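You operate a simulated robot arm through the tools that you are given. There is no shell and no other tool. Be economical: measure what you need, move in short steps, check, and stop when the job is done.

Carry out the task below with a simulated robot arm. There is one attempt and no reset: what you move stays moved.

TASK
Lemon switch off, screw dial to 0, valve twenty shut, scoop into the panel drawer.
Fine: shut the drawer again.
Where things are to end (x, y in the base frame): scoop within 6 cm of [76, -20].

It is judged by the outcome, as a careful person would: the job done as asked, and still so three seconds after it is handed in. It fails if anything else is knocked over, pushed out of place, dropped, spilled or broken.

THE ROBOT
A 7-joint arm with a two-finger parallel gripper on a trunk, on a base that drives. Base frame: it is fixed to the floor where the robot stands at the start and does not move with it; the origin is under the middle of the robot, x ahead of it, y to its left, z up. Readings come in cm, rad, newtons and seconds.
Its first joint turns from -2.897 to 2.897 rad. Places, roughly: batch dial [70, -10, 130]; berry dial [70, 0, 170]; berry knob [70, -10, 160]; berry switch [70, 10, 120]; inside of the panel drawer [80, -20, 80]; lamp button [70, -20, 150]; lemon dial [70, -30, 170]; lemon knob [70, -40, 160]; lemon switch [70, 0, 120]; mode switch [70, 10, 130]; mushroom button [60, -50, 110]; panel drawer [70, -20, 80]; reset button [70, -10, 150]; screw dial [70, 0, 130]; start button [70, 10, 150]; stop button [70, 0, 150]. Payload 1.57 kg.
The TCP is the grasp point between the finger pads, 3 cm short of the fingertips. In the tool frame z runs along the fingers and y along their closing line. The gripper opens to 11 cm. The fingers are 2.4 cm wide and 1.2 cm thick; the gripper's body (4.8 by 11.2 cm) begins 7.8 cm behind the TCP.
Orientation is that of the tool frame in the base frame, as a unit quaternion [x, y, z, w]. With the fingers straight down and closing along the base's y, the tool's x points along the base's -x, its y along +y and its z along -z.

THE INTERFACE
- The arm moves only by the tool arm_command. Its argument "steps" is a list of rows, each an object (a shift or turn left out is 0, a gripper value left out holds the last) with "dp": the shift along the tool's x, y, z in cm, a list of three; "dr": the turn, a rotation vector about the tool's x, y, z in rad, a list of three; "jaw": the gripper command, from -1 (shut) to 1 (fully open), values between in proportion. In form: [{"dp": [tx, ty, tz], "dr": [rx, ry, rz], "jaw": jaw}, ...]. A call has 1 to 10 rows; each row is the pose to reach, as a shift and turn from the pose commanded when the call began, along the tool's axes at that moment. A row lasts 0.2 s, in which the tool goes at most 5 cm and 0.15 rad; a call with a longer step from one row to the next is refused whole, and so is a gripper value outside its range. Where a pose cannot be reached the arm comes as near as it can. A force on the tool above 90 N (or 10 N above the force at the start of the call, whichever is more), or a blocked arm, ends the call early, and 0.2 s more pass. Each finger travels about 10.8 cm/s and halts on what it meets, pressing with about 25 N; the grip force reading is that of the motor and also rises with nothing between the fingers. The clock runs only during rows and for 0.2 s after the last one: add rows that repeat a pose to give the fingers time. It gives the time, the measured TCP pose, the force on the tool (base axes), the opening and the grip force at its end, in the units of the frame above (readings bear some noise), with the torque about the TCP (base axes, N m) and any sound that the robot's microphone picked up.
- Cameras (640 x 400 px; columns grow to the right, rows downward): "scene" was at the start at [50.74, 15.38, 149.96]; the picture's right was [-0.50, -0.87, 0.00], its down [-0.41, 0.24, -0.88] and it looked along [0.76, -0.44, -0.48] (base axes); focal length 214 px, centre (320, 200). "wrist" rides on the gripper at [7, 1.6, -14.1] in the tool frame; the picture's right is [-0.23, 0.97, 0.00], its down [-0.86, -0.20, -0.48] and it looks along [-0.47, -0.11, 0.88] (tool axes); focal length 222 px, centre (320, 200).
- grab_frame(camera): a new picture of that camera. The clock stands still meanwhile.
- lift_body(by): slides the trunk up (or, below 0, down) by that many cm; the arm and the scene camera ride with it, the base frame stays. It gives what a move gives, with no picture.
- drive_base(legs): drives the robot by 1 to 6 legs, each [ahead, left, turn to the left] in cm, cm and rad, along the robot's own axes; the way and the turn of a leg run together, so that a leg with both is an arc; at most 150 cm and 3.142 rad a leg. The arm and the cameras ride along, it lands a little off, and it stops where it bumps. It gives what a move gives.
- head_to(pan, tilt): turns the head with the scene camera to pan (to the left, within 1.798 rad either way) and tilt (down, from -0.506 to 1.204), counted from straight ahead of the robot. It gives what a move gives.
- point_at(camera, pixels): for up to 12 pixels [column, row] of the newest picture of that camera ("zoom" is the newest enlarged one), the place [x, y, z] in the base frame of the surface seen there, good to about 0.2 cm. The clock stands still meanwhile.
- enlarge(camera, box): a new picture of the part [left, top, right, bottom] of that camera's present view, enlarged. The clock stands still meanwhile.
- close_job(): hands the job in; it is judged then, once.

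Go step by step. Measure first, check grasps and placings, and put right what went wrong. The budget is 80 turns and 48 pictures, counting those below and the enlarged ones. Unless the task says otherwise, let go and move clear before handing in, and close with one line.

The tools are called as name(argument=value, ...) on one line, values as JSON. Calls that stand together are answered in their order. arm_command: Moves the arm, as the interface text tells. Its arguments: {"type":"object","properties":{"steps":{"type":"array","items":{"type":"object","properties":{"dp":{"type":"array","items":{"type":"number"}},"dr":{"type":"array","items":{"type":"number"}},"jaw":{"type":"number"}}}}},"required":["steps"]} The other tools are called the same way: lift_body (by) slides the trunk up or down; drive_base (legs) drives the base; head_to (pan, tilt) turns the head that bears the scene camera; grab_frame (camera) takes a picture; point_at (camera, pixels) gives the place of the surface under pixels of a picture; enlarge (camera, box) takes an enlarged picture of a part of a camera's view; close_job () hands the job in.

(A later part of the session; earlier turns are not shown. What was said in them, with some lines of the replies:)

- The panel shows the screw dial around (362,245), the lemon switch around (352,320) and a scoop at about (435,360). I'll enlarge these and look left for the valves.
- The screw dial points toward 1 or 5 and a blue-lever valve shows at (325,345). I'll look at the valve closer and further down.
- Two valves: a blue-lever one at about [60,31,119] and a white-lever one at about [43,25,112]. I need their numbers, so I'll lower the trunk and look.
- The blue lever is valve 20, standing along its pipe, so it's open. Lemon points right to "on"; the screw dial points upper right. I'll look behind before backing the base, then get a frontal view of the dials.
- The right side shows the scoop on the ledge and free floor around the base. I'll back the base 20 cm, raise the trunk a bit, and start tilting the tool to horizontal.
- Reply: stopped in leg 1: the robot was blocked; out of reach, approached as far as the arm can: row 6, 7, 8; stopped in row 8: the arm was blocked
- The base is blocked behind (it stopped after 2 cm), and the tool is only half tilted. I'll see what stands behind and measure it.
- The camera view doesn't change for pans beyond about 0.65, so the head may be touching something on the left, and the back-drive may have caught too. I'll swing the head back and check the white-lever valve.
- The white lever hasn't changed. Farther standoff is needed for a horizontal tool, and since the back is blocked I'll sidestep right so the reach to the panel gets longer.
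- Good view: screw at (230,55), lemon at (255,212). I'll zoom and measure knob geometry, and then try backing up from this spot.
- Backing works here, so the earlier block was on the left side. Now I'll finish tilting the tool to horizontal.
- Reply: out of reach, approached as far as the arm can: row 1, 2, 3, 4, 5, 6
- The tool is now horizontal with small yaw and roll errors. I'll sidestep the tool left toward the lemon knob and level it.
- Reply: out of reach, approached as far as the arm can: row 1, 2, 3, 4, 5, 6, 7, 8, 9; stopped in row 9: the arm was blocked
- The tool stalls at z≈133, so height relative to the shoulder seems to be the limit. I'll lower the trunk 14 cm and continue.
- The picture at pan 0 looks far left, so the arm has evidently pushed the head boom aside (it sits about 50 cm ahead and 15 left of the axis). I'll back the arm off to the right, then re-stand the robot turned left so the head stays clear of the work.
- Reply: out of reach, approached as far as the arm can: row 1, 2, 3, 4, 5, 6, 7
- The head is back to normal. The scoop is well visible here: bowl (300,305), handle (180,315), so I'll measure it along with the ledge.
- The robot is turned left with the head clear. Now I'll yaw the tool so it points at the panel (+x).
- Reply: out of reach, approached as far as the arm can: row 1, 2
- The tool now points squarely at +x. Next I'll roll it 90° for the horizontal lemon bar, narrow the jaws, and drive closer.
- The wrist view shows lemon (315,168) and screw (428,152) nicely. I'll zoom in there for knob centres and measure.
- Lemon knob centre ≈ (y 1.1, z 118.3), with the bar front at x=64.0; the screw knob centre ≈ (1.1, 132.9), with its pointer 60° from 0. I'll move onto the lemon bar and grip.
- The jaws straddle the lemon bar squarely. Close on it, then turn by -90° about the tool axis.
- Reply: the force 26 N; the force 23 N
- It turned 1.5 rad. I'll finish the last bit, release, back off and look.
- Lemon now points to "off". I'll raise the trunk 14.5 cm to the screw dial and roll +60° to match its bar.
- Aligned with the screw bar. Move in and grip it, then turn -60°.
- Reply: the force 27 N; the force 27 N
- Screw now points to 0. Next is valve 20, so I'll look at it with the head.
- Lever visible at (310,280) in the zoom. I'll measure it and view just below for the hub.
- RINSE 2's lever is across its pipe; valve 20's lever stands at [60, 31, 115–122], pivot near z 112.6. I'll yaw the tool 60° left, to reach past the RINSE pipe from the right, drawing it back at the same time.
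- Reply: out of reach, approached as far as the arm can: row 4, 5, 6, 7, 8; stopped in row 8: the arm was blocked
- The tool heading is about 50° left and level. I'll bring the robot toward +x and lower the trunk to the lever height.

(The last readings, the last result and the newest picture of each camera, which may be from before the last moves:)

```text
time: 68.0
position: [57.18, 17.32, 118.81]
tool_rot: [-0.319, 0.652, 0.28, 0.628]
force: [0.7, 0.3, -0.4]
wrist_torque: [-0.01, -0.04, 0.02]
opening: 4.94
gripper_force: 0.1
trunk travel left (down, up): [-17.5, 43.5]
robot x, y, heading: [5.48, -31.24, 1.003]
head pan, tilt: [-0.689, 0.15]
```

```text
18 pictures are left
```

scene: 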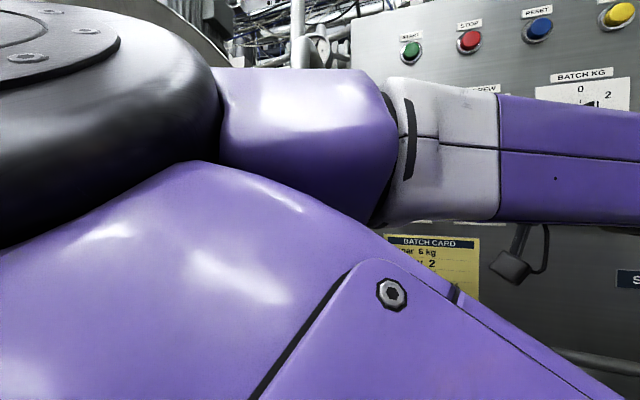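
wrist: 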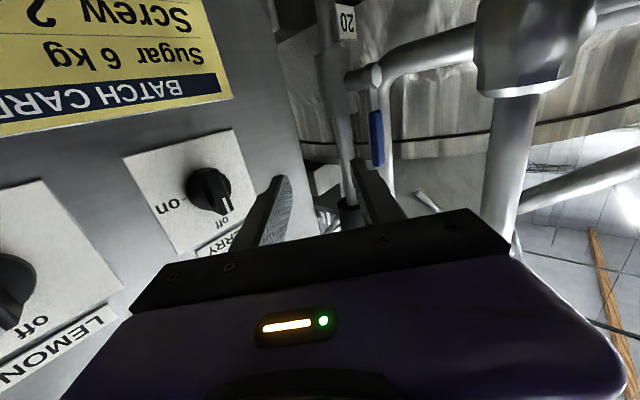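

The wrist view shows the blue lever at (376,138), with the slanted pipe just beyond it at (390,150). I'll measure these.

point_at(camera="wrist", pixels=[[376, 115], [376, 138], [378, 160], [370, 138], [383, 138], [388, 120], [390, 170], [345, 150], [365, 77], [400, 60], [340, 100], [505, 160]])

enlarge(camera="wrist", box=[300, 0, 460, 200])

```text
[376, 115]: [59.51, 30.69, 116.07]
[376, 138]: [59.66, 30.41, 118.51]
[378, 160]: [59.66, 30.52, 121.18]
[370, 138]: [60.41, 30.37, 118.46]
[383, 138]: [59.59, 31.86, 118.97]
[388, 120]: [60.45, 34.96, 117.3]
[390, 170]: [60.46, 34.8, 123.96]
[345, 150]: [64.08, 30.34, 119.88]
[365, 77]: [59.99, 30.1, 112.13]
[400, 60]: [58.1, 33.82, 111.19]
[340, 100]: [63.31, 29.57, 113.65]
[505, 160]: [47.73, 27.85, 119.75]
```

```text
2.00 times, centred on (380, 100) of wrist
```

zoom: 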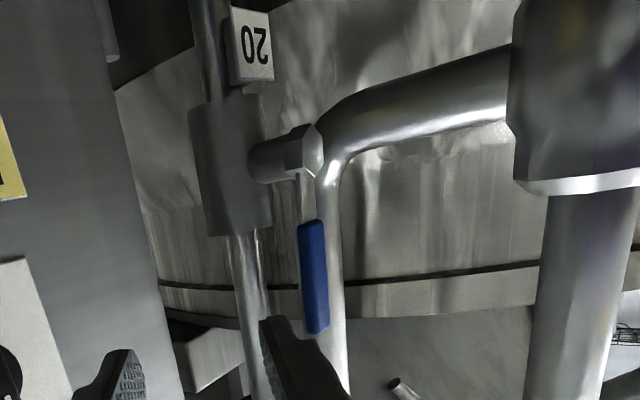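

The lever turns about x and a pipe bars the way left, so it must swing right to shut. I'll line up short of the lever with a 3 cm jaw opening and a slightly steeper heading.

arm_command(steps=[{"dp": [-0.34, 1.64, 0.87], "dr": [-0.04, -0.018, 0], "jaw": -0.455}, {"dp": [-0.67, 3.28, 1.73], "dr": [-0.08, -0.036, 0]}, {"dp": [-1.01, 4.92, 2.6], "dr": [-0.12, -0.054, 0]}, {"dp": [-1.01, 4.92, 2.6], "dr": [-0.12, -0.054, 0]}])

grab_frame(camera="wrist")

```text
time: 69.2
position: [57.25, 19.94, 119.36]
tool_rot: [-0.324, 0.632, 0.302, 0.636]
force: [0.2, 0.2, -0.1]
wrist_torque: [-0.03, 0.0, -0.04]
opening: 2.97
gripper_force: 0.0
trunk travel left (down, up): [-17.5, 43.5]
robot x, y, heading: [5.93, -30.79, 1.006]
head pan, tilt: [-0.689, 0.15]
stopped in row 4: the arm was blocked; the commanded pose is now the measured one
```

```text
16 pictures are left
```

wrist: 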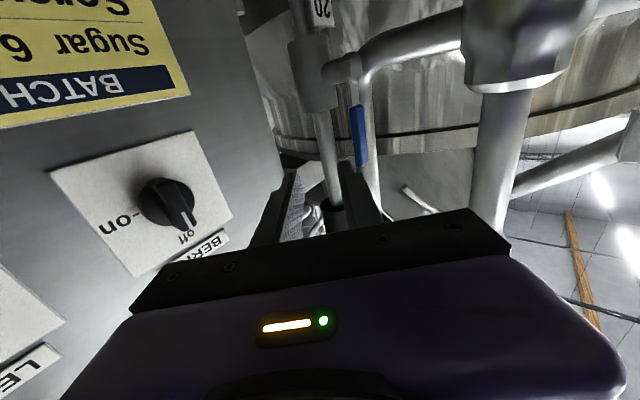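

The arm stalls when moved left, likely against the head, so I'll use the base to shift instead.

drive_base(legs=[[4.0, 3.8, 0]])

```text
time: 70.2
position: [56.15, 25.45, 119.35]
tool_rot: [-0.325, 0.631, 0.303, 0.636]
force: [0.1, -0.7, -1.0]
wrist_torque: [0.01, 0.0, 0.01]
opening: 2.98
gripper_force: 0.1
trunk travel left (down, up): [-17.5, 43.5]
robot x, y, heading: [4.53, -25.73, 1.007]
head pan, tilt: [-0.689, 0.15]
```

Placed precisely. Now straight in 5 cm so the fingers straddle the lever.

arm_command(steps=[{"dp": [0, 0, 1.3]}, {"dp": [0, 0, 2.6]}, {"dp": [0, 0, 3.8]}, {"dp": [0, 0, 4.95]}, {"dp": [0, 0, 4.95]}])

enlarge(camera="wrist", box=[240, 40, 460, 240])

```text
time: 71.6
position: [54.68, 31.01, 121.71]
tool_rot: [-0.32, 0.605, 0.33, 0.65]
force: [37.6, 5.7, 26.8]
wrist_torque: [-2.32, -0.48, 3.35]
opening: 3.0
gripper_force: 0.0
trunk travel left (down, up): [-17.5, 43.5]
robot x, y, heading: [1.89, -25.18, 1.041]
head pan, tilt: [-0.689, 0.15]
stopped in row 5: the arm was blocked; the commanded pose is now the measured one
```

```text
2.00 times, centred on (350, 140) of wrist
```

zoom: 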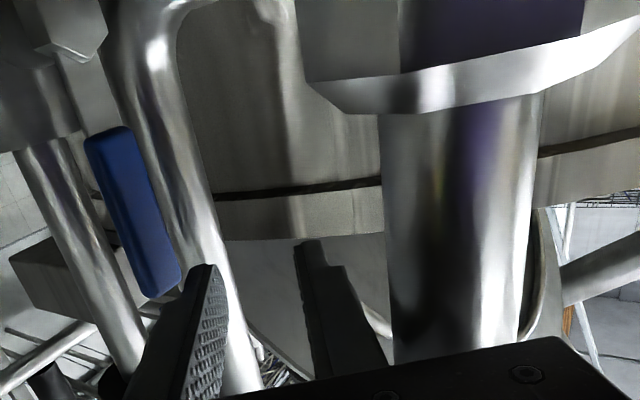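

Something (probably the elbow on the panel) shoved the base back, and the hand ended up left of the lever against the RINSE pipe. I'll back the tool out along its axis.

arm_command(steps=[{"dp": [0, 0, -1.5]}, {"dp": [0, 0, -3]}, {"dp": [0, 0, -5]}, {"dp": [0, 0, -5]}])

head_to(pan=-1.3, tilt=0.0)

grab_frame(camera="scene")

```text
time: 72.1
position: [52.79, 30.12, 120.96]
tool_rot: [-0.324, 0.611, 0.325, 0.646]
force: [-11.1, -39.6, 37.7]
wrist_torque: [-6.03, 5.67, 1.05]
opening: 1.59
gripper_force: 0.0
trunk travel left (down, up): [-17.5, 43.5]
robot x, y, heading: [2.09, -24.77, 1.032]
head pan, tilt: [-0.689, 0.15]
stopped in row 2: the force on the tool passed its limit at 115 N (the readings are from after the stop); the commanded pose is now the measured one
```

```text
time: 73.2
position: [52.87, 30.09, 120.93]
tool_rot: [-0.327, 0.612, 0.325, 0.643]
force: [2.9, -52.7, 23.6]
wrist_torque: [-5.73, 2.99, 3.78]
opening: 1.57
gripper_force: 0.1
trunk travel left (down, up): [-17.5, 43.5]
robot x, y, heading: [2.04, -24.87, 1.037]
head pan, tilt: [-1.3, 0.0]
```

```text
14 pictures are left
```

scene: 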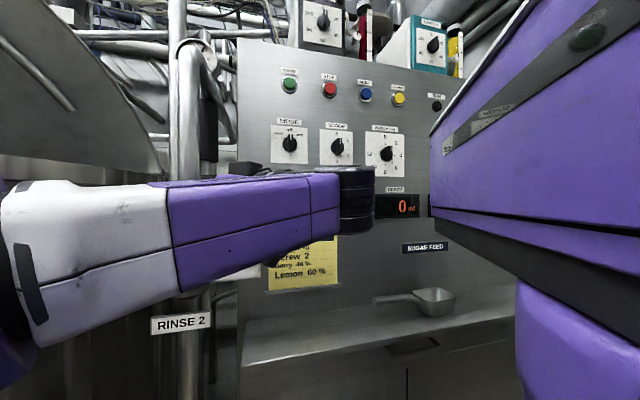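

The forearm lies across the front-left and the left finger is pressed on the RINSE pipe. I'll first shift the tool right off the pipe, then back out.

arm_command(steps=[{"dp": [0, -1, 0]}, {"dp": [0, -2, 0]}, {"dp": [0, -3, 0]}, {"dp": [0, -3, -2]}, {"dp": [0, -3, -4]}, {"dp": [0, -3, -6]}])

```text
time: 74.8
position: [54.38, 21.89, 119.1]
tool_rot: [-0.314, 0.639, 0.278, 0.645]
force: [-0.4, -0.4, 1.4]
wrist_torque: [0.0, 0.04, 0.0]
opening: 2.99
gripper_force: 0.1
out of reach, approached as far as the arm can: row 6
trunk travel left (down, up): [-17.5, 43.5]
robot x, y, heading: [2.45, -25.04, 1.039]
head pan, tilt: [-1.3, 0.0]
stopped in row 6: the arm was blocked; the commanded pose is now the measured one
```

Free now. I'll raise 5 cm to keep the forearm off the RINSE lever, then re-stand the robot farther right and turned more left so the arm stretches out straight.

lift_body(by=5)

drive_base(legs=[[-15.5, -9.1, 0], [0, 0, 0.21], [2.05, -6.2, 0]])

head_to(pan=-0.9, tilt=0.15)

grab_frame(camera="scene")

```text
time: 75.7
position: [54.42, 21.94, 124.29]
tool_rot: [-0.314, 0.639, 0.28, 0.645]
force: [-0.3, 0.8, -0.3]
wrist_torque: [0.0, 0.0, 0.02]
opening: 2.98
gripper_force: 0.0
trunk travel left (down, up): [-22.5, 38.5]
robot x, y, heading: [2.22, -25.38, 1.038]
head pan, tilt: [-1.3, 0.0]
```

```text
time: 78.5
position: [50.13, 13.8, 124.19]
tool_rot: [-0.378, 0.603, 0.344, 0.613]
force: [0.2, -0.5, -0.1]
wrist_torque: [0.01, 0.01, 0.01]
opening: 2.99
gripper_force: 0.0
trunk travel left (down, up): [-22.5, 38.5]
robot x, y, heading: [9.32, -42.75, 1.25]
head pan, tilt: [-1.3, 0.0]
```

```text
time: 79.4
position: [50.16, 13.84, 124.19]
tool_rot: [-0.378, 0.603, 0.345, 0.612]
force: [0.0, -0.3, 0.5]
wrist_torque: [0.01, -0.03, 0.0]
opening: 2.99
gripper_force: 0.0
trunk travel left (down, up): [-22.5, 38.5]
robot x, y, heading: [9.04, -42.47, 1.247]
head pan, tilt: [-0.901, 0.15]
```

```text
13 pictures are left
```

scene: 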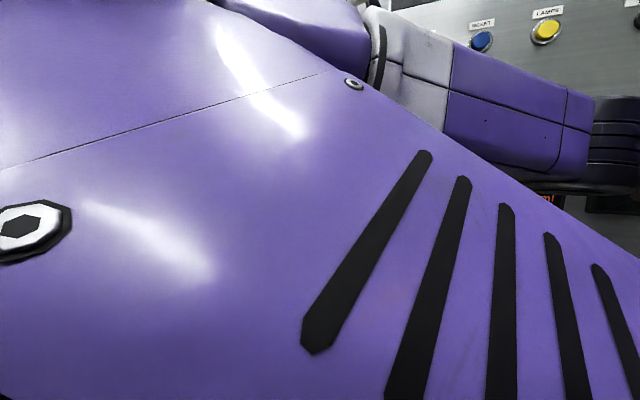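

The upper arm fills the camera view, but pose readings are clean. I'll lower to lever height and advance the tool to 6 cm short of the lever.

lift_body(by=-4.7)

arm_command(steps=[{"dp": [0, -0.3, 4], "jaw": -0.49}, {"dp": [0, -0.6, 8]}, {"dp": [0, -0.8, 12.1]}, {"dp": [0, -0.8, 12.1]}])

grab_frame(camera="wrist")

```text
time: 80.3
position: [50.09, 13.81, 119.43]
tool_rot: [-0.38, 0.602, 0.345, 0.612]
force: [0.3, -0.4, -0.1]
wrist_torque: [-0.02, -0.01, -0.02]
opening: 2.96
gripper_force: 0.1
trunk travel left (down, up): [-17.8, 43.2]
robot x, y, heading: [8.94, -42.66, 1.252]
head pan, tilt: [-0.901, 0.15]
```

```text
time: 81.3
position: [56.71, 24.28, 119.51]
tool_rot: [-0.379, 0.602, 0.344, 0.612]
force: [-0.9, 0.1, 1.1]
wrist_torque: [0.0, 0.01, 0.0]
opening: 2.81
gripper_force: 0.1
trunk travel left (down, up): [-17.8, 43.2]
robot x, y, heading: [8.71, -42.73, 1.246]
head pan, tilt: [-0.901, 0.15]
```

```text
12 pictures are left
```

wrist: 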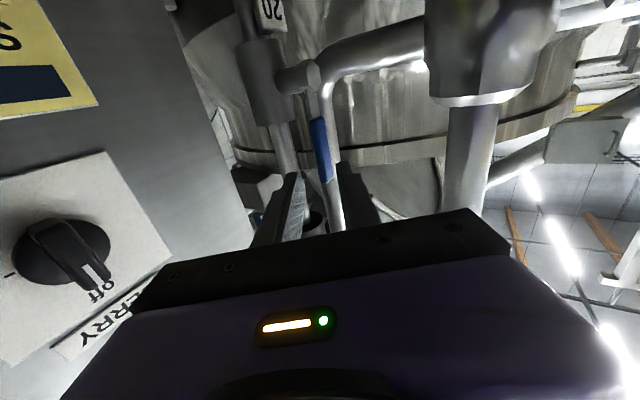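

The lever sits centred between the fingers with no contact on the base. Advance 5.8 cm to straddle it.

arm_command(steps=[{"dp": [0, 0, 2]}, {"dp": [0, 0, 4]}, {"dp": [0, 0, 5.8]}, {"dp": [0, 0, 5.8]}])

arm_command(steps=[{"dp": [0.17, -0.72, -1.32]}, {"dp": [0.66, -1.41, -2.6]}, {"dp": [1.45, -2.04, -3.74]}, {"dp": [2.5, -2.56, -4.7]}, {"dp": [2.5, -2.56, -4.7]}])

grab_frame(camera="wrist")

```text
time: 82.3
position: [59.4, 29.21, 119.25]
tool_rot: [-0.379, 0.602, 0.344, 0.612]
force: [-0.6, -0.9, -0.4]
wrist_torque: [0.04, -0.01, -0.02]
opening: 2.82
gripper_force: 0.0
trunk travel left (down, up): [-17.8, 43.2]
robot x, y, heading: [8.4, -42.76, 1.247]
head pan, tilt: [-0.901, 0.15]
```

```text
time: 83.5
position: [59.51, 23.71, 116.94]
tool_rot: [-0.379, 0.603, 0.344, 0.612]
force: [0.1, -0.2, -0.5]
wrist_torque: [-0.02, -0.02, -0.01]
opening: 2.83
gripper_force: 0.0
trunk travel left (down, up): [-17.8, 43.2]
robot x, y, heading: [8.61, -42.8, 1.245]
head pan, tilt: [-0.901, 0.15]
```

```text
11 pictures are left
```

wrist: 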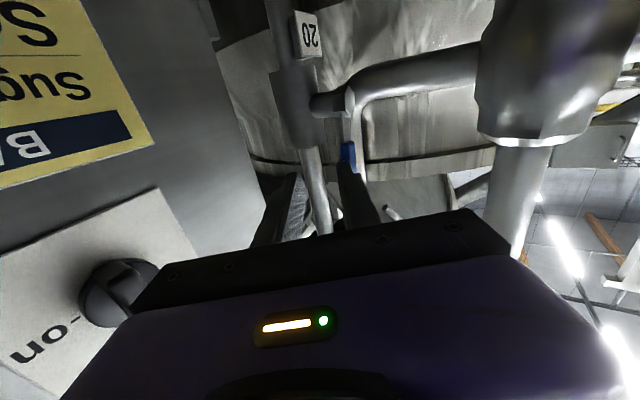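

No force: pulling along -y just withdrew the fingers, since the tool points mostly that way. Better: yaw to ~75° so the jaws close front-to-back on the lever (parallel to its pivot axis), grip it, and swing it through the arc.

arm_command(steps=[{"dp": [-1.0, 0.7, 0.2], "dr": [-0.115, 0, 0]}, {"dp": [-2.1, 1.45, 0.35], "dr": [-0.23, 0, 0]}, {"dp": [-2.1, 1.45, 0.35], "dr": [-0.23, 0, 0]}])

enlarge(camera="wrist", box=[220, 40, 420, 240])

point_at(camera="zoom", pixels=[[320, 200], [340, 200], [300, 200], [320, 230], [320, 160]])

```text
time: 84.3
position: [58.25, 24.85, 118.99]
tool_rot: [-0.446, 0.559, 0.411, 0.565]
force: [-0.1, 0.7, -0.6]
wrist_torque: [0.0, -0.01, 0.02]
opening: 2.82
gripper_force: 0.0
trunk travel left (down, up): [-17.8, 43.2]
robot x, y, heading: [9.06, -42.5, 1.245]
head pan, tilt: [-0.901, 0.15]
```

```text
2.00 times, centred on (320, 140) of wrist
```

zoom: 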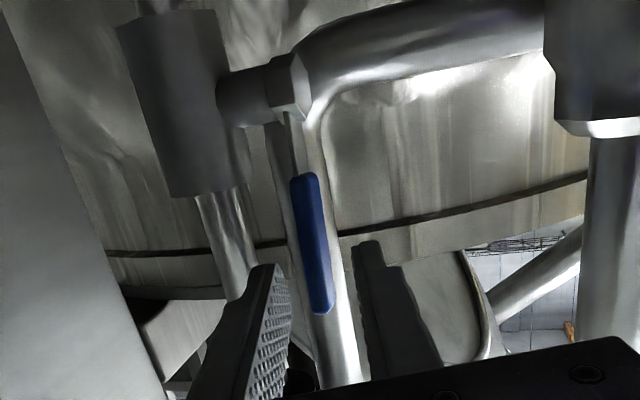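

```text
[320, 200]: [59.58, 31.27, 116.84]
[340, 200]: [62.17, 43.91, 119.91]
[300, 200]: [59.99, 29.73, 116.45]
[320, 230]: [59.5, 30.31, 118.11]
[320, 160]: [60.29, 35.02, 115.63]
```

The lever is centred between the fingers. Advance 4.9 cm and close on it.

arm_command(steps=[{"dp": [0, 0, 2.5]}, {"dp": [0, 0, 4.9]}, {"dp": [0, 0, 4.9]}, {"dp": [0, 0, 4.9], "jaw": -1}, {"dp": [0, 0, 4.9], "jaw": -1}, {"dp": [0, 0, 4.9], "jaw": -1}])

```text
time: 85.7
position: [59.78, 29.35, 118.91]
tool_rot: [-0.444, 0.561, 0.411, 0.565]
force: [22.4, 1.0, 7.7]
wrist_torque: [0.17, 0.78, 0.4]
opening: 1.57
gripper_force: 31.1
trunk travel left (down, up): [-17.8, 43.2]
robot x, y, heading: [9.08, -42.8, 1.246]
head pan, tilt: [-0.901, 0.15]
```

Gripped (1.57 cm wide). Swing the lever through the first 50° of arc to the right.

arm_command(steps=[{"dp": [0.1, -0.29, -1.05]}, {"dp": [0.38, -0.58, -2.07]}, {"dp": [0.84, -0.84, -3.04]}, {"dp": [1.47, -1.09, -3.9]}, {"dp": [2.25, -1.29, -4.66]}])

grab_frame(camera="wrist")

```text
time: 86.9
position: [59.34, 24.55, 117.02]
tool_rot: [-0.448, 0.556, 0.412, 0.566]
force: [-8.3, 1.3, 8.7]
wrist_torque: [0.61, 0.07, 0.27]
opening: 1.04
gripper_force: 28.1
trunk travel left (down, up): [-17.8, 43.2]
robot x, y, heading: [8.84, -42.58, 1.245]
head pan, tilt: [-0.901, 0.15]
```

```text
9 pictures are left
```

wrist: 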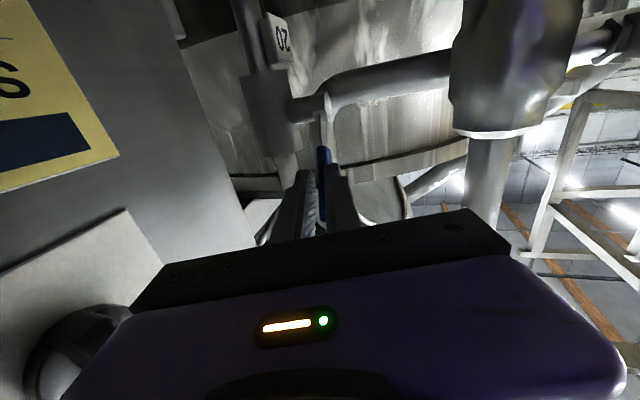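

The lever follows (blue at (323,165) between the fingers, tilting toward us). Continue to horizontal.

arm_command(steps=[{"dp": [0.9, -0.17, -0.61]}, {"dp": [1.9, -0.29, -1.05]}, {"dp": [2.95, -0.37, -1.32]}, {"dp": [4.05, -0.39, -1.42]}, {"dp": [4.5, -0.39, -1.4]}, {"dp": [4.5, -0.39, -1.4]}])

grab_frame(camera="wrist")

```text
time: 88.3
position: [58.56, 23.38, 112.98]
tool_rot: [-0.452, 0.552, 0.411, 0.568]
force: [-0.7, -0.3, 0.1]
wrist_torque: [0.0, -0.01, 0.0]
opening: 0.02
gripper_force: 21.4
trunk travel left (down, up): [-17.8, 43.2]
robot x, y, heading: [8.65, -42.58, 1.248]
head pan, tilt: [-0.901, 0.15]
```

```text
8 pictures are left
```

wrist: 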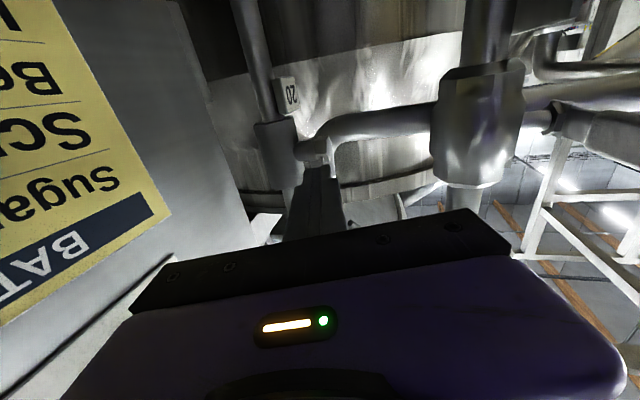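

It slipped out (opening 0) partway. I'll retract 7 cm before raising and look at where the lever stands.

arm_command(steps=[{"dp": [0, 0, -3.5]}, {"dp": [0, 0, -7]}, {"dp": [-4, 0, -7]}, {"dp": [-8, 0, -7]}, {"dp": [-8, 0, -7]}])

enlarge(camera="wrist", box=[200, 0, 420, 240])

```text
time: 89.3
position: [55.01, 24.17, 109.8]
tool_rot: [-0.457, 0.608, 0.434, 0.483]
force: [-0.4, 0.3, 0.1]
wrist_torque: [0.03, -0.02, 0.0]
opening: 0.02
gripper_force: 21.8
trunk travel left (down, up): [-17.8, 43.2]
robot x, y, heading: [8.35, -39.57, 1.305]
head pan, tilt: [-0.901, 0.15]
stopped in row 5: the arm was blocked; the commanded pose is now the measured one
```

```text
1.67 times, centred on (310, 120) of wrist
```

zoom: 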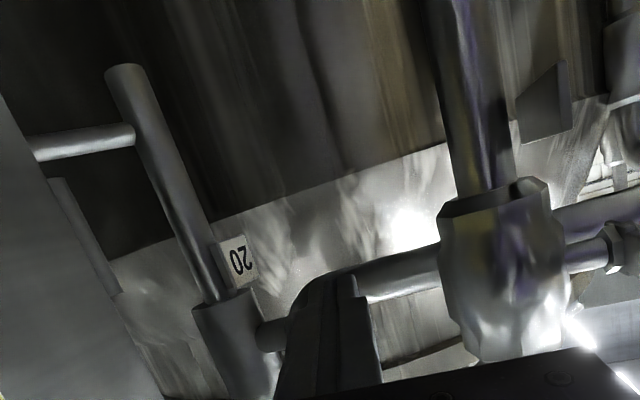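

Folding the arm pushed against something (base shifted ~6 cm), most likely the elbow on the panel side. I'll retreat with the base instead of folding, then look.

drive_base(legs=[[-10, 2, 0]])

grab_frame(camera="wrist")

```text
time: 90.5
position: [51.25, 14.98, 109.79]
tool_rot: [-0.457, 0.608, 0.435, 0.483]
force: [-0.5, -0.2, -0.4]
wrist_torque: [0.0, 0.01, -0.01]
opening: 0.0
gripper_force: 21.1
trunk travel left (down, up): [-17.8, 43.2]
robot x, y, heading: [3.91, -48.0, 1.302]
head pan, tilt: [-0.901, 0.15]
```

```text
6 pictures are left
```

wrist: 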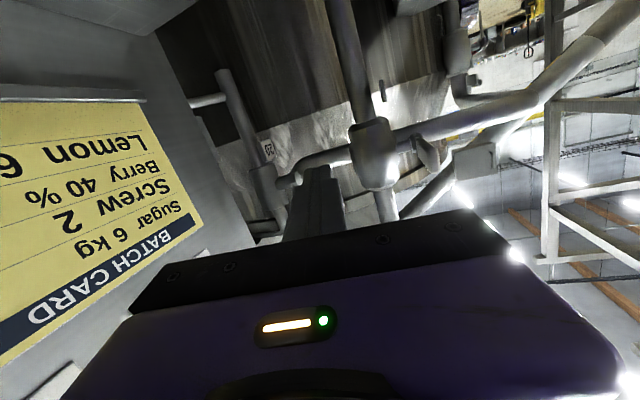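

The lever is hidden behind the fingers. With few pictures left, I'll raise, level the tool, come in above the lever, and press down on it from above.

lift_body(by=15.5)

arm_command(steps=[{"dp": [0, 0, 2], "dr": [0.03, -0.08, -0.04]}, {"dp": [0, 0, 4], "dr": [0.06, -0.157, -0.086]}, {"dp": [0, 0, 4], "dr": [0.06, -0.157, -0.086]}])

drive_base(legs=[[4.5, -3.4, -0.055]])

```text
time: 92.3
position: [51.2, 14.97, 125.36]
tool_rot: [-0.456, 0.607, 0.434, 0.485]
force: [-0.3, 0.1, -0.2]
wrist_torque: [0.02, 0.01, -0.02]
opening: 0.03
gripper_force: 21.0
trunk travel left (down, up): [-33.3, 27.7]
robot x, y, heading: [3.65, -48.78, 1.308]
head pan, tilt: [-0.901, 0.15]
```

```text
time: 93.1
position: [52.03, 18.83, 124.72]
tool_rot: [-0.432, 0.56, 0.428, 0.562]
force: [0.3, 0.6, 0.6]
wrist_torque: [0.03, 0.01, 0.01]
opening: 0.0
gripper_force: 21.4
trunk travel left (down, up): [-33.3, 27.7]
robot x, y, heading: [4.0, -48.64, 1.297]
head pan, tilt: [-0.901, 0.15]
```

```text
time: 94.0
position: [60.23, 19.41, 124.77]
tool_rot: [-0.417, 0.572, 0.414, 0.573]
force: [-0.3, -0.4, 0.5]
wrist_torque: [-0.01, -0.01, -0.01]
opening: 0.0
gripper_force: 21.3
trunk travel left (down, up): [-33.3, 27.7]
robot x, y, heading: [8.42, -45.21, 1.248]
head pan, tilt: [-0.901, 0.15]
```

The tool is level at heading 72°, short of the lever. One zoomed look to find the lever.

enlarge(camera="wrist", box=[180, 20, 440, 260])

```text
1.67 times, centred on (310, 140) of wrist
```

zoom: 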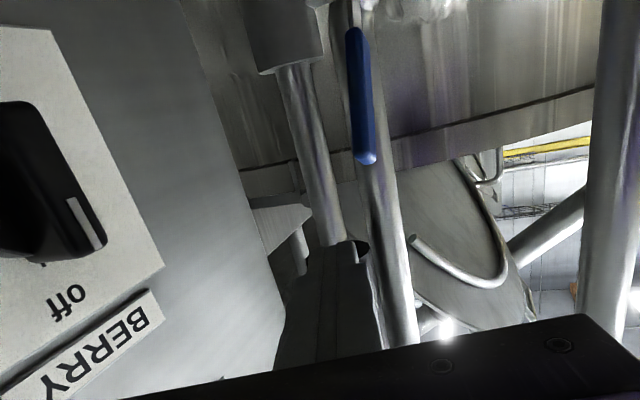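

point_at(camera="zoom", pixels=[[366, 157], [362, 120], [358, 80], [355, 40], [353, 15], [350, 120], [373, 120]])

```text
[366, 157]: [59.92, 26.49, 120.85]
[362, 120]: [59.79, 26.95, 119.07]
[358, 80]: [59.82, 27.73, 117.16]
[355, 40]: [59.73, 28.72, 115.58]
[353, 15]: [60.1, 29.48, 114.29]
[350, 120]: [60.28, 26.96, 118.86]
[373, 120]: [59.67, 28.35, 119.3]
```

The lever stands only ~28° over, its end at [59.9, 26.5–27, 121]. Pressing straight down on its tip now gives good torque, so I'll bring the closed fingers over it and push down.

arm_command(steps=[{"dp": [0, 1.0, 3]}, {"dp": [0, 2.1, 5.9]}, {"dp": [1.5, 2.1, 5.9]}, {"dp": [3, 2.1, 5.9]}, {"dp": [4.5, 2.1, 5.9]}, {"dp": [6, 2.1, 5.9]}, {"dp": [7.5, 2.1, 5.9]}, {"dp": [9, 2.1, 5.9]}, {"dp": [10.2, 2.1, 5.9]}, {"dp": [10.2, 2.1, 5.9]}])

```text
time: 96.2
position: [59.97, 25.63, 114.41]
tool_rot: [-0.416, 0.573, 0.414, 0.573]
force: [0.6, -0.6, -1.2]
wrist_torque: [0.04, 0.02, -0.04]
opening: 0.01
gripper_force: 21.5
trunk travel left (down, up): [-33.3, 27.7]
robot x, y, heading: [8.53, -45.15, 1.249]
head pan, tilt: [-0.901, 0.15]
```

It went all the way down with no residual force. I'll press a little further to feel for the stop, then rise and look.

arm_command(steps=[{"dp": [0.4, 0, 0]}, {"dp": [0.8, 0, 0]}, {"dp": [0.8, 0, 0]}])

arm_command(steps=[{"dp": [-4, 0, 0]}, {"dp": [-8, 0, 0]}, {"dp": [-11, 0, -3]}, {"dp": [-11, 0, -3]}])

enlarge(camera="wrist", box=[180, 0, 440, 240])

```text
time: 97.0
position: [60.02, 25.68, 114.11]
tool_rot: [-0.416, 0.568, 0.415, 0.577]
force: [9.2, 10.8, 36.9]
wrist_torque: [-0.64, -0.14, 0.26]
opening: 0.0
gripper_force: 21.6
trunk travel left (down, up): [-33.3, 27.7]
robot x, y, heading: [8.37, -45.2, 1.249]
head pan, tilt: [-0.901, 0.15]
```

```text
time: 98.0
position: [59.08, 22.91, 124.68]
tool_rot: [-0.417, 0.572, 0.414, 0.572]
force: [0.2, 0.4, -0.4]
wrist_torque: [-0.03, 0.02, 0.02]
opening: 0.02
gripper_force: 21.5
trunk travel left (down, up): [-33.3, 27.7]
robot x, y, heading: [8.45, -44.92, 1.252]
head pan, tilt: [-0.901, 0.15]
```

```text
1.67 times, centred on (310, 120) of wrist
```

zoom: 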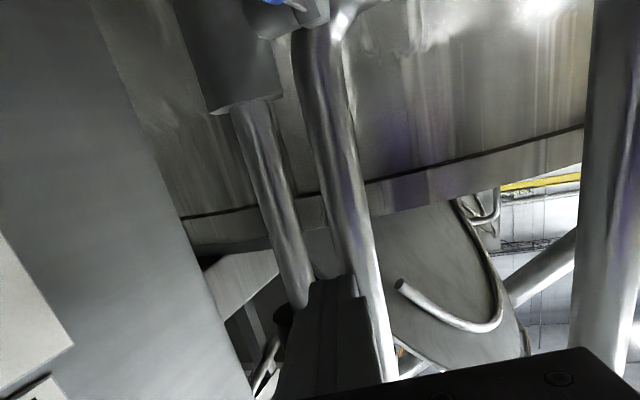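

A firm stop (37 N) was felt, and the blue lever now shows end-on at (275,0): valve 20 is shut. Now I'll retreat and set up for the drawer, low and back from the panel.

drive_base(legs=[[-24, 27.9, 0], [0, 0, -0.25]])

arm_command(steps=[{"dr": [0.15, 0, 0]}, {"dr": [0.3, 0, 0]}, {"dr": [0.45, 0, 0]}, {"dr": [0.6, 0, 0]}, {"dr": [0.75, 0, 0]}, {"dr": [0.9, 0, 0]}, {"dr": [1.0, 0, 0]}, {"dr": [1.0, 0, 0]}])

lift_body(by=-30)

head_to(pan=-1.17, tilt=0.15)

```text
time: 101.2
position: [40.39, -5.87, 124.66]
tool_rot: [-0.342, 0.619, 0.34, 0.62]
force: [-0.3, 1.0, -0.9]
wrist_torque: [-0.02, -0.04, 0.0]
opening: 0.02
gripper_force: 21.7
trunk travel left (down, up): [-33.3, 27.7]
robot x, y, heading: [-26.26, -59.42, 0.997]
head pan, tilt: [-0.901, 0.15]
```

```text
time: 103.0
position: [40.35, -5.85, 124.76]
tool_rot: [-0.002, 0.705, -0.001, 0.709]
force: [0.0, -0.3, 0.1]
wrist_torque: [0.01, -0.02, 0.03]
opening: 0.0
gripper_force: 21.0
trunk travel left (down, up): [-33.3, 27.7]
robot x, y, heading: [-26.12, -58.94, 0.997]
head pan, tilt: [-0.901, 0.15]
```

```text
time: 106.0
position: [40.27, -5.8, 94.77]
tool_rot: [-0.003, 0.706, 0.001, 0.708]
force: [-0.3, -0.6, 0.1]
wrist_torque: [0.02, -0.07, -0.02]
opening: 0.0
gripper_force: 21.2
trunk travel left (down, up): [-3.3, 57.7]
robot x, y, heading: [-26.16, -59.16, 0.996]
head pan, tilt: [-0.901, 0.15]
```

```text
time: 106.8
position: [40.34, -5.94, 94.67]
tool_rot: [-0.001, 0.707, 0.0, 0.708]
force: [0.9, 0.9, 0.7]
wrist_torque: [-0.01, 0.01, -0.01]
opening: 0.02
gripper_force: 21.1
trunk travel left (down, up): [-3.3, 57.7]
robot x, y, heading: [-25.75, -58.92, 0.995]
head pan, tilt: [-1.169, 0.15]
```

The tool is now level, pointing at +x, low. One enlarged look at the drawer front, expected around (313,222).

enlarge(camera="scene", box=[200, 150, 440, 300])

```text
2.67 times, centred on (320, 225) of scene
```

zoom: 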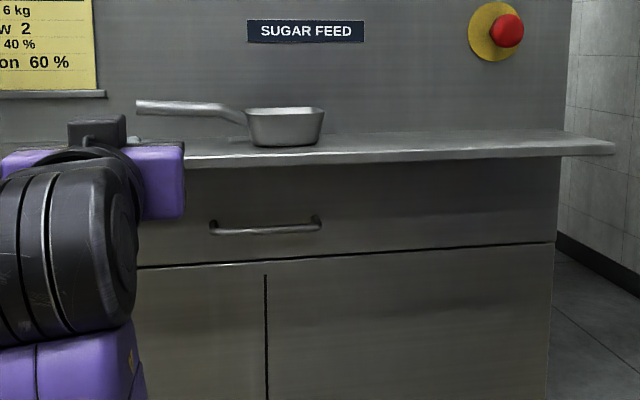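

A clear bar handle at (265,230). I'll measure handle, drawer edges and scoop.

point_at(camera="zoom", pixels=[[214, 232], [265, 230], [318, 222], [265, 210], [265, 245], [350, 170], [540, 240], [140, 107], [190, 109], [235, 115], [250, 112], [322, 112]])

```text
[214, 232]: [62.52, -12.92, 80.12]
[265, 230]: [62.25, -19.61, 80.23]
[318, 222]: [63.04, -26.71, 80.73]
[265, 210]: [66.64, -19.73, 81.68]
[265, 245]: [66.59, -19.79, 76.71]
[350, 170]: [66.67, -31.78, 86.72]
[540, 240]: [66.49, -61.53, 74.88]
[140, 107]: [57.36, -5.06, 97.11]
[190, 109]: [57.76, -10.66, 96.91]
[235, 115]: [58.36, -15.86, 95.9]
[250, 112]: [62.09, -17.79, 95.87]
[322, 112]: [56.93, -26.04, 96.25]
```

Handle bar: x≈62.7, y −13…−26.5, z 80.2; face at 66.6. I'll roll the tool 90° to close vertically and lower it to handle height, here in the open.

lift_body(by=-3.2)

arm_command(steps=[{"dp": [1.1, 0, 0], "dr": [0, 0, 0.15], "jaw": -0.1}, {"dp": [2.2, 0, 0], "dr": [0, 0, 0.3]}, {"dp": [3.3, 0, 0], "dr": [0, 0, 0.45]}, {"dp": [4.4, 0, 0], "dr": [0, 0, 0.6]}, {"dp": [5.5, 0, 0], "dr": [0, 0, 0.75]}, {"dp": [6.6, 0, 0], "dr": [0, 0, 0.9]}, {"dp": [7.7, 0, 0], "dr": [0, 0, 1.05]}, {"dp": [8.8, 0, 0], "dr": [0, 0, 1.2]}, {"dp": [10, 0, 0], "dr": [0, 0, 1.35]}, {"dp": [11.3, 0, 0], "dr": [0, 0, 1.5]}])

```text
time: 107.6
position: [40.22, -5.94, 91.53]
tool_rot: [-0.002, 0.706, 0.0, 0.708]
force: [-0.5, -0.3, -0.4]
wrist_torque: [0.04, 0.0, 0.03]
opening: 0.03
gripper_force: 21.4
trunk travel left (down, up): [-0.1, 60.9]
robot x, y, heading: [-25.71, -59.46, 0.998]
head pan, tilt: [-1.169, 0.15]
```

```text
time: 109.8
position: [40.32, -5.83, 80.27]
tool_rot: [0.48, 0.518, 0.483, 0.517]
force: [-0.1, 0.1, 0.0]
wrist_torque: [-0.01, -0.03, -0.01]
opening: 4.91
gripper_force: 0.1
trunk travel left (down, up): [-0.1, 60.9]
robot x, y, heading: [-25.62, -59.04, 0.999]
head pan, tilt: [-1.169, 0.15]
```

It reached exactly handle height. Drive sideways to in front of the handle, then advance.

drive_base(legs=[[-2.7, -21.6, 0]])

```text
time: 111.4
position: [56.95, -19.88, 80.19]
tool_rot: [0.481, 0.517, 0.482, 0.519]
force: [0.1, -0.6, -0.8]
wrist_torque: [0.0, -0.01, -0.02]
opening: 4.95
gripper_force: 0.1
trunk travel left (down, up): [-0.1, 60.9]
robot x, y, heading: [-9.12, -73.22, 0.995]
head pan, tilt: [-1.169, 0.15]
```

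arm_command(steps=[{"dp": [0, 0, 2.8], "dr": [0, 0, 0.07]}, {"dp": [0, 0, 5.4], "dr": [0, 0, 0.07]}, {"dp": [0, 0, 5.4], "dr": [0, 0, 0.07]}, {"dp": [0, 0, 5.4], "dr": [0, 0, 0.07], "jaw": -1}, {"dp": [0, 0, 5.4], "dr": [0, 0, 0.07], "jaw": -1}, {"dp": [0, 0, 5.4], "dr": [0, 0, 0.07], "jaw": -1}])

```text
time: 112.8
position: [62.3, -19.89, 80.04]
tool_rot: [0.498, 0.502, 0.499, 0.501]
force: [-3.1, -3.0, -22.2]
wrist_torque: [0.42, 0.07, 0.39]
opening: 1.17
gripper_force: 28.9
trunk travel left (down, up): [-0.1, 60.9]
robot x, y, heading: [-9.2, -72.87, 0.993]
head pan, tilt: [-1.169, 0.15]
```

Handle gripped (1.17 cm). Pull the drawer by driving the base 29 cm straight along −x.

drive_base(legs=[[-15.8, 24.3, 0]])

```text
time: 114.8
position: [33.34, -19.67, 80.0]
tool_rot: [0.498, 0.503, 0.499, 0.5]
force: [17.6, -4.9, -27.1]
wrist_torque: [0.36, 0.35, -0.27]
opening: 1.17
gripper_force: 28.9
trunk travel left (down, up): [-0.1, 60.9]
robot x, y, heading: [-37.78, -73.2, 1.001]
head pan, tilt: [-1.169, 0.15]
```

The drawer came out 29 cm. Release, back off, raise the trunk, and pitch the tool down with jaws closing along x for the scoop handle.

arm_command(steps=[{"jaw": -0.1}, {"jaw": -0.1}, {"jaw": -0.1}, {"dp": [0, 0, -4]}, {"dp": [0, 0, -7]}, {"dp": [0, 0, -7]}])

lift_body(by=32)

arm_command(steps=[{"dr": [0.15, 0, 0]}, {"dr": [0.3, 0, 0]}, {"dr": [0.45, 0, 0]}, {"dr": [0.6, 0, 0]}, {"dr": [0.75, 0, 0]}, {"dr": [0.9, 0, 0]}, {"dr": [1.05, 0, 0]}, {"dr": [1.2, 0, 0]}, {"dr": [1.35, 0, 0]}, {"dr": [1.5, 0, 0]}])

```text
time: 116.2
position: [26.15, -19.76, 79.99]
tool_rot: [0.499, 0.502, 0.498, 0.5]
force: [-0.2, 0.0, -1.3]
wrist_torque: [0.01, 0.0, 0.01]
opening: 4.95
gripper_force: 0.0
trunk travel left (down, up): [-0.1, 60.9]
robot x, y, heading: [-38.13, -73.29, 0.999]
head pan, tilt: [-1.169, 0.15]
```

```text
time: 119.4
position: [26.29, -19.85, 111.99]
tool_rot: [0.499, 0.503, 0.498, 0.5]
force: [-0.5, 0.2, 0.0]
wrist_torque: [-0.02, 0.0, 0.03]
opening: 4.95
gripper_force: 0.0
trunk travel left (down, up): [-32.1, 28.9]
robot x, y, heading: [-38.26, -73.27, 0.995]
head pan, tilt: [-1.169, 0.15]
```

```text
time: 121.6
position: [26.17, -19.6, 111.93]
tool_rot: [0.706, 0.708, 0.022, 0.026]
force: [0.0, -0.4, -0.7]
wrist_torque: [-0.03, 0.0, -0.05]
opening: 4.96
gripper_force: 0.1
trunk travel left (down, up): [-32.1, 28.9]
robot x, y, heading: [-37.88, -73.16, 0.999]
head pan, tilt: [-1.169, 0.15]
```

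Tool points down. I'll lean it back slightly (to clear the panel displays), lower, and drive it over the scoop handle.

arm_command(steps=[{"dr": [-0.13, 0, 0]}, {"dr": [-0.13, 0, -0.06]}])

lift_body(by=-8)

drive_base(legs=[[22.2, -24.2, 0]])

```text
time: 122.2
position: [26.12, -19.79, 112.01]
tool_rot: [0.681, 0.725, 0.067, 0.072]
force: [0.1, 0.2, 0.3]
wrist_torque: [0.0, 0.01, 0.01]
opening: 4.95
gripper_force: 0.1
trunk travel left (down, up): [-32.1, 28.9]
robot x, y, heading: [-37.94, -73.09, 0.994]
head pan, tilt: [-1.169, 0.15]
```

```text
time: 123.4
position: [26.16, -19.74, 103.94]
tool_rot: [0.681, 0.725, 0.067, 0.072]
force: [1.1, 0.0, 0.0]
wrist_torque: [-0.01, -0.02, -0.01]
opening: 4.94
gripper_force: 0.1
trunk travel left (down, up): [-24.1, 36.9]
robot x, y, heading: [-38.17, -73.09, 1.001]
head pan, tilt: [-1.169, 0.15]
```

```text
time: 125.5
position: [58.45, -14.25, 103.96]
tool_rot: [0.682, 0.725, 0.067, 0.072]
force: [0.2, 1.3, -0.2]
wrist_torque: [0.02, -0.01, 0.01]
opening: 4.98
gripper_force: 0.0
trunk travel left (down, up): [-24.1, 36.9]
robot x, y, heading: [-5.8, -67.37, 1.001]
head pan, tilt: [-1.169, 0.15]
```

Over the handle. Lower straight down 6.4 cm by the trunk and close.

lift_body(by=-6.4)

arm_command(steps=[{"jaw": -1}, {"jaw": -1}, {"jaw": -1}])

```text
time: 126.6
position: [58.49, -14.25, 97.57]
tool_rot: [0.681, 0.726, 0.068, 0.072]
force: [-1.0, -0.5, -0.8]
wrist_torque: [-0.04, 0.01, 0.03]
opening: 4.97
gripper_force: 0.0
trunk travel left (down, up): [-17.7, 43.3]
robot x, y, heading: [-6.02, -67.79, 0.995]
head pan, tilt: [-1.169, 0.15]
```

```text
time: 127.4
position: [58.5, -14.22, 97.67]
tool_rot: [0.681, 0.725, 0.068, 0.072]
force: [-0.9, -0.5, -0.8]
wrist_torque: [0.07, 0.06, -0.05]
opening: 1.7
gripper_force: 25.5
trunk travel left (down, up): [-17.7, 43.3]
robot x, y, heading: [-5.88, -67.61, 1.0]
head pan, tilt: [-1.169, 0.15]
```

Gripped at 1.7 cm. Lift, and carry it out over the open drawer (−11.2 cm in x), then look.

lift_body(by=6)

drive_base(legs=[[-6.7, 9.0, 0]])

grab_frame(camera="wrist")

```text
time: 128.4
position: [58.47, -14.26, 103.62]
tool_rot: [0.681, 0.726, 0.067, 0.072]
force: [0.3, -0.1, -2.2]
wrist_torque: [0.09, 0.0, 0.0]
opening: 1.71
gripper_force: 25.4
trunk travel left (down, up): [-23.7, 37.3]
robot x, y, heading: [-5.96, -67.55, 0.998]
head pan, tilt: [-1.169, 0.15]
```

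```text
time: 129.6
position: [47.33, -14.92, 103.68]
tool_rot: [0.681, 0.725, 0.068, 0.073]
force: [-0.2, 0.7, -1.7]
wrist_torque: [0.14, 0.03, -0.03]
opening: 1.71
gripper_force: 24.9
trunk travel left (down, up): [-23.7, 37.3]
robot x, y, heading: [-16.87, -68.63, 0.999]
head pan, tilt: [-1.169, 0.15]
```

```text
2 pictures are left
```

wrist: 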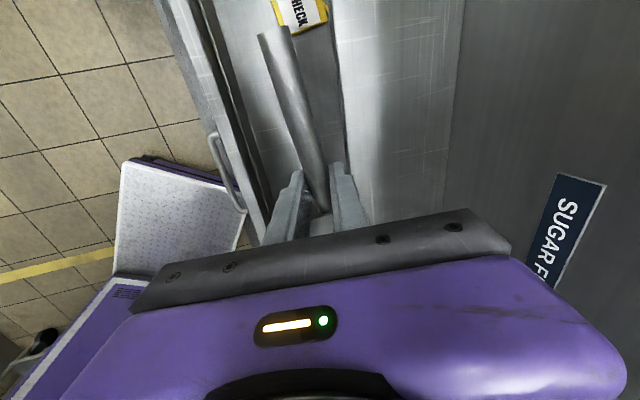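

The scoop is held over the open drawer, and a card lies further left in it. I'll measure drawer floor, front wall and ledge edge.

point_at(camera="wrist", pixels=[[250, 100], [245, 60], [300, 12], [280, 10], [330, 80], [265, 150], [225, 100], [208, 60], [345, 100], [230, 130], [320, 60], [285, 60]])

```text
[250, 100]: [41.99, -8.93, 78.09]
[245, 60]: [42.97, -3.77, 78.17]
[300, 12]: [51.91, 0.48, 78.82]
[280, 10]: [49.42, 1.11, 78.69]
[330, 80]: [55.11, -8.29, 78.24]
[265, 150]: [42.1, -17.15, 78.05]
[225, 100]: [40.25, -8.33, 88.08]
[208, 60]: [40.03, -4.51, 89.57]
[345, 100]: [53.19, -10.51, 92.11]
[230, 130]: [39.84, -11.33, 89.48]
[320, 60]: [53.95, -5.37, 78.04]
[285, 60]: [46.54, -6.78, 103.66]
```

Floor z=78.1, front wall inner x≈40.3 (top 89.5), ledge edge x≈53. The bowl (x≈45–51.3 now) clears both, so I'll lower it in.

lift_body(by=-18.8)

lift_body(by=-1.0)

```text
time: 131.7
position: [47.25, -14.89, 84.78]
tool_rot: [0.681, 0.725, 0.067, 0.072]
force: [-0.1, -0.6, -1.4]
wrist_torque: [0.11, 0.02, -0.03]
opening: 1.7
gripper_force: 24.9
trunk travel left (down, up): [-4.9, 56.1]
robot x, y, heading: [-17.38, -68.49, 1.001]
head pan, tilt: [-1.169, 0.15]
```

```text
time: 132.2
position: [47.24, -14.98, 83.79]
tool_rot: [0.682, 0.725, 0.067, 0.072]
force: [-1.1, 0.5, -1.0]
wrist_torque: [0.14, 0.0, 0.03]
opening: 1.69
gripper_force: 25.4
trunk travel left (down, up): [-3.9, 57.1]
robot x, y, heading: [-17.25, -68.57, 0.999]
head pan, tilt: [-1.169, 0.15]
```

Nearly touching; weight is still on the gripper. Lower another 0.3 cm.

lift_body(by=-0.35)

```text
time: 132.8
position: [47.25, -14.89, 83.58]
tool_rot: [0.681, 0.726, 0.069, 0.073]
force: [2.6, 2.1, 11.0]
wrist_torque: [-0.24, -0.07, -0.02]
opening: 1.72
gripper_force: 24.9
trunk travel left (down, up): [-3.5, 57.4]
robot x, y, heading: [-16.85, -68.72, 0.997]
head pan, tilt: [-1.169, 0.15]
```

Touchdown (11 N up). Open the jaws modestly and rise clear.

arm_command(steps=[{"jaw": -0.4}, {"jaw": -0.4}, {"jaw": -0.4}])

lift_body(by=24)

grab_frame(camera="wrist")

```text
time: 133.6
position: [47.21, -14.88, 83.47]
tool_rot: [0.682, 0.725, 0.068, 0.072]
force: [-0.3, -0.1, 0.3]
wrist_torque: [0.02, -0.03, 0.05]
opening: 3.31
gripper_force: 0.1
trunk travel left (down, up): [-3.5, 57.4]
robot x, y, heading: [-16.95, -68.17, 1.002]
head pan, tilt: [-1.169, 0.15]
```

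```text
time: 136.1
position: [47.32, -14.96, 107.51]
tool_rot: [0.681, 0.726, 0.068, 0.072]
force: [0.5, -0.4, -0.2]
wrist_torque: [0.02, -0.01, 0.0]
opening: 3.31
gripper_force: 0.1
trunk travel left (down, up): [-27.5, 33.5]
robot x, y, heading: [-16.97, -68.12, 0.997]
head pan, tilt: [-1.169, 0.15]
```

```text
1 pictures are left
```

wrist: 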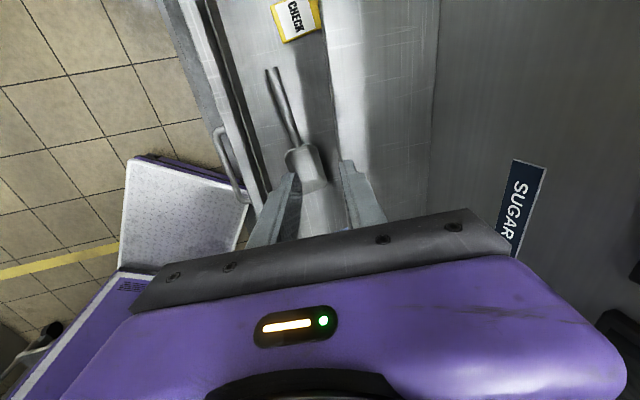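

The scoop lies in the drawer. Measure where it sits before shutting.

point_at(camera="wrist", pixels=[[272, 72], [285, 110], [297, 145], [310, 165], [292, 165], [325, 180], [315, 155], [215, 130], [226, 165]])

```text
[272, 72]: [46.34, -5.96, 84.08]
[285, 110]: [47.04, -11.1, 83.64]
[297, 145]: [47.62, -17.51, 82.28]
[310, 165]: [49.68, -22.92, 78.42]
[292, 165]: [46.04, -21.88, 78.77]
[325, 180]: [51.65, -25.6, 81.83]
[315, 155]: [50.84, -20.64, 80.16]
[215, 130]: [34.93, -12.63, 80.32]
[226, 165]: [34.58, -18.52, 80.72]
```

The scoop is well placed (bowl ≈[48.8,−22.5], which closes to ≈[77.5,−22]). Now back the base off and pitch the tool to horizontal again to grip the drawer handle.

drive_base(legs=[[-18.3, 19.2, 0]])

arm_command(steps=[{"dr": [-0.14, 0, 0]}, {"dr": [-0.28, 0, 0]}, {"dr": [-0.42, 0, 0]}, {"dr": [-0.56, 0, 0]}, {"dr": [-0.7, 0, 0]}, {"dr": [-0.84, 0, 0]}, {"dr": [-0.98, 0, 0]}, {"dr": [-1.12, 0, 0]}, {"dr": [-1.26, 0, 0]}, {"dr": [-1.37, 0, 0], "jaw": -0.1}])

```text
time: 137.9
position: [21.38, -20.08, 107.39]
tool_rot: [0.681, 0.725, 0.068, 0.072]
force: [0.3, -0.8, -0.7]
wrist_torque: [-0.01, -0.02, 0.0]
opening: 3.31
gripper_force: 0.0
trunk travel left (down, up): [-27.5, 33.5]
robot x, y, heading: [-42.93, -73.28, 0.99]
head pan, tilt: [-1.169, 0.15]
```

```text
time: 140.1
position: [21.33, -20.02, 107.44]
tool_rot: [0.482, 0.518, 0.512, 0.487]
force: [0.6, -0.2, 0.3]
wrist_torque: [-0.01, -0.02, -0.02]
opening: 4.96
gripper_force: 0.0
trunk travel left (down, up): [-27.5, 33.5]
robot x, y, heading: [-43.04, -73.33, 0.996]
head pan, tilt: [-1.169, 0.15]
```

Nearly aligned (yaw off by 0.06). Correct it and lower to handle height.

arm_command(steps=[{"dr": [0, -0.061, 0]}, {"dr": [0, -0.061, 0]}])

lift_body(by=-27.3)

```text
time: 140.7
position: [21.29, -19.99, 107.47]
tool_rot: [0.498, 0.503, 0.497, 0.502]
force: [0.4, -0.8, 0.0]
wrist_torque: [-0.01, 0.01, 0.0]
opening: 4.94
gripper_force: 0.0
trunk travel left (down, up): [-27.5, 33.5]
robot x, y, heading: [-43.04, -73.19, 0.998]
head pan, tilt: [-1.169, 0.15]
```

```text
time: 143.5
position: [21.42, -20.03, 80.08]
tool_rot: [0.497, 0.504, 0.496, 0.503]
force: [0.8, -1.5, 0.1]
wrist_torque: [0.0, 0.03, -0.01]
opening: 4.95
gripper_force: 0.1
trunk travel left (down, up): [-0.2, 60.8]
robot x, y, heading: [-43.16, -73.47, 0.996]
head pan, tilt: [-1.169, 0.15]
```

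Drive 12.4 cm forward onto the handle and grip.

drive_base(legs=[[6.75, -10.4, 0]])

arm_command(steps=[{"jaw": -1}, {"jaw": -1}, {"jaw": -1}])

```text
time: 144.8
position: [33.88, -20.19, 80.12]
tool_rot: [0.498, 0.504, 0.495, 0.503]
force: [-0.4, 0.4, -0.3]
wrist_torque: [0.02, -0.02, 0.04]
opening: 4.96
gripper_force: 0.0
trunk travel left (down, up): [-0.2, 60.8]
robot x, y, heading: [-30.45, -73.41, 0.998]
head pan, tilt: [-1.169, 0.15]
```

```text
time: 145.6
position: [33.93, -20.16, 80.07]
tool_rot: [0.499, 0.503, 0.496, 0.502]
force: [0.1, -1.7, -12.6]
wrist_torque: [0.73, 0.08, 0.1]
opening: 1.19
gripper_force: 29.2
trunk travel left (down, up): [-0.2, 60.8]
robot x, y, heading: [-30.73, -73.5, 0.996]
head pan, tilt: [-1.169, 0.15]
```

Handle gripped again. Push the drawer in 28.2 cm.

drive_base(legs=[[15.3, -23.7, 0]])

arm_command(steps=[{"dp": [0, 0, 0.6]}, {"dp": [0, 0, 1.2]}, {"dp": [0, 0, 1.6]}, {"dp": [0, 0, 1.6]}])

```text
time: 147.5
position: [62.12, -20.16, 79.97]
tool_rot: [0.499, 0.505, 0.495, 0.501]
force: [-19.5, 6.7, -26.5]
wrist_torque: [0.73, 0.21, 0.13]
opening: 1.2
gripper_force: 29.7
trunk travel left (down, up): [-0.2, 60.8]
robot x, y, heading: [-1.93, -73.11, 0.989]
head pan, tilt: [-1.169, 0.15]
```

```text
time: 148.5
position: [63.52, -20.03, 79.91]
tool_rot: [0.498, 0.507, 0.495, 0.5]
force: [-53.9, -3.1, -26.3]
wrist_torque: [1.02, -0.44, -0.23]
opening: 1.18
gripper_force: 29.3
trunk travel left (down, up): [-0.2, 60.8]
robot x, y, heading: [-2.4, -73.85, 0.997]
head pan, tilt: [-1.169, 0.15]
```

The push ended against a firm stop (54 N). Release and back away, then use the last picture to verify.

arm_command(steps=[{"jaw": -0.1}, {"jaw": -0.1}, {"jaw": -0.1}, {"dp": [0, 0, -3]}, {"dp": [0, 0, -6]}])

drive_base(legs=[[-13.6, 21, 0]])

lift_body(by=22)

head_to(pan=-0.8, tilt=0.1)

grab_frame(camera="scene")

```text
time: 149.7
position: [57.56, -20.45, 80.19]
tool_rot: [0.499, 0.504, 0.495, 0.502]
force: [0.1, 0.7, 0.2]
wrist_torque: [-0.01, -0.01, 0.02]
opening: 4.93
gripper_force: 0.0
trunk travel left (down, up): [-0.2, 60.8]
robot x, y, heading: [-2.3, -73.78, 0.993]
head pan, tilt: [-1.169, 0.15]
```

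```text
time: 151.6
position: [32.66, -20.37, 80.11]
tool_rot: [0.499, 0.504, 0.496, 0.501]
force: [-0.7, -0.7, 1.3]
wrist_torque: [0.02, 0.01, 0.02]
opening: 4.92
gripper_force: 0.1
trunk travel left (down, up): [-0.2, 60.8]
robot x, y, heading: [-27.14, -73.85, 0.993]
head pan, tilt: [-1.169, 0.15]
```

```text
time: 153.9
position: [32.65, -20.33, 102.07]
tool_rot: [0.498, 0.505, 0.495, 0.502]
force: [0.7, -0.6, 0.3]
wrist_torque: [-0.02, 0.0, 0.01]
opening: 4.92
gripper_force: 0.1
trunk travel left (down, up): [-22.2, 38.8]
robot x, y, heading: [-27.22, -73.84, 0.994]
head pan, tilt: [-1.169, 0.15]
```

```text
time: 154.7
position: [32.7, -20.49, 102.12]
tool_rot: [0.499, 0.505, 0.495, 0.501]
force: [-0.3, 0.2, 0.0]
wrist_torque: [0.01, -0.02, 0.0]
opening: 4.94
gripper_force: 0.0
trunk travel left (down, up): [-22.2, 38.8]
robot x, y, heading: [-27.54, -73.58, 0.993]
head pan, tilt: [-0.799, 0.099]
```

```text
0 pictures are left
```

scene: 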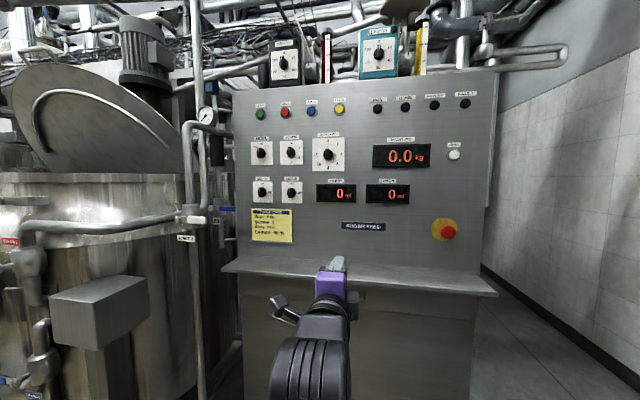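

Ledge is empty, the drawer looks flush, valve 20's blue lever shows horizontally near (226,208), and RINSE 2's white lever is unchanged at (195,220). Measure to confirm.

point_at(camera="scene", pixels=[[420, 300], [430, 350], [390, 300], [226, 208], [231, 208], [221, 208], [197, 221], [205, 221], [262, 300], [262, 350]])

```text
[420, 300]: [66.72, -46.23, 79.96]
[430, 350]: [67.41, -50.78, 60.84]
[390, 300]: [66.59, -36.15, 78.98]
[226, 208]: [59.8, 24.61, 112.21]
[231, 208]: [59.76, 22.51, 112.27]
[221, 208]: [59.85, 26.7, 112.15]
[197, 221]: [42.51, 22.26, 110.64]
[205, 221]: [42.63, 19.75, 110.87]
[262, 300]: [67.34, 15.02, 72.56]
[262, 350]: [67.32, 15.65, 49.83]
```

close_job()

```text
The job is handed in.
```

The job is done and handed in: lemon switch off, screw dial at 0, valve 20 shut, scoop in the panel drawer and the drawer closed again. The scoop should sit around [77, -22]; I worked that out from where I set it down before shutting the drawer.
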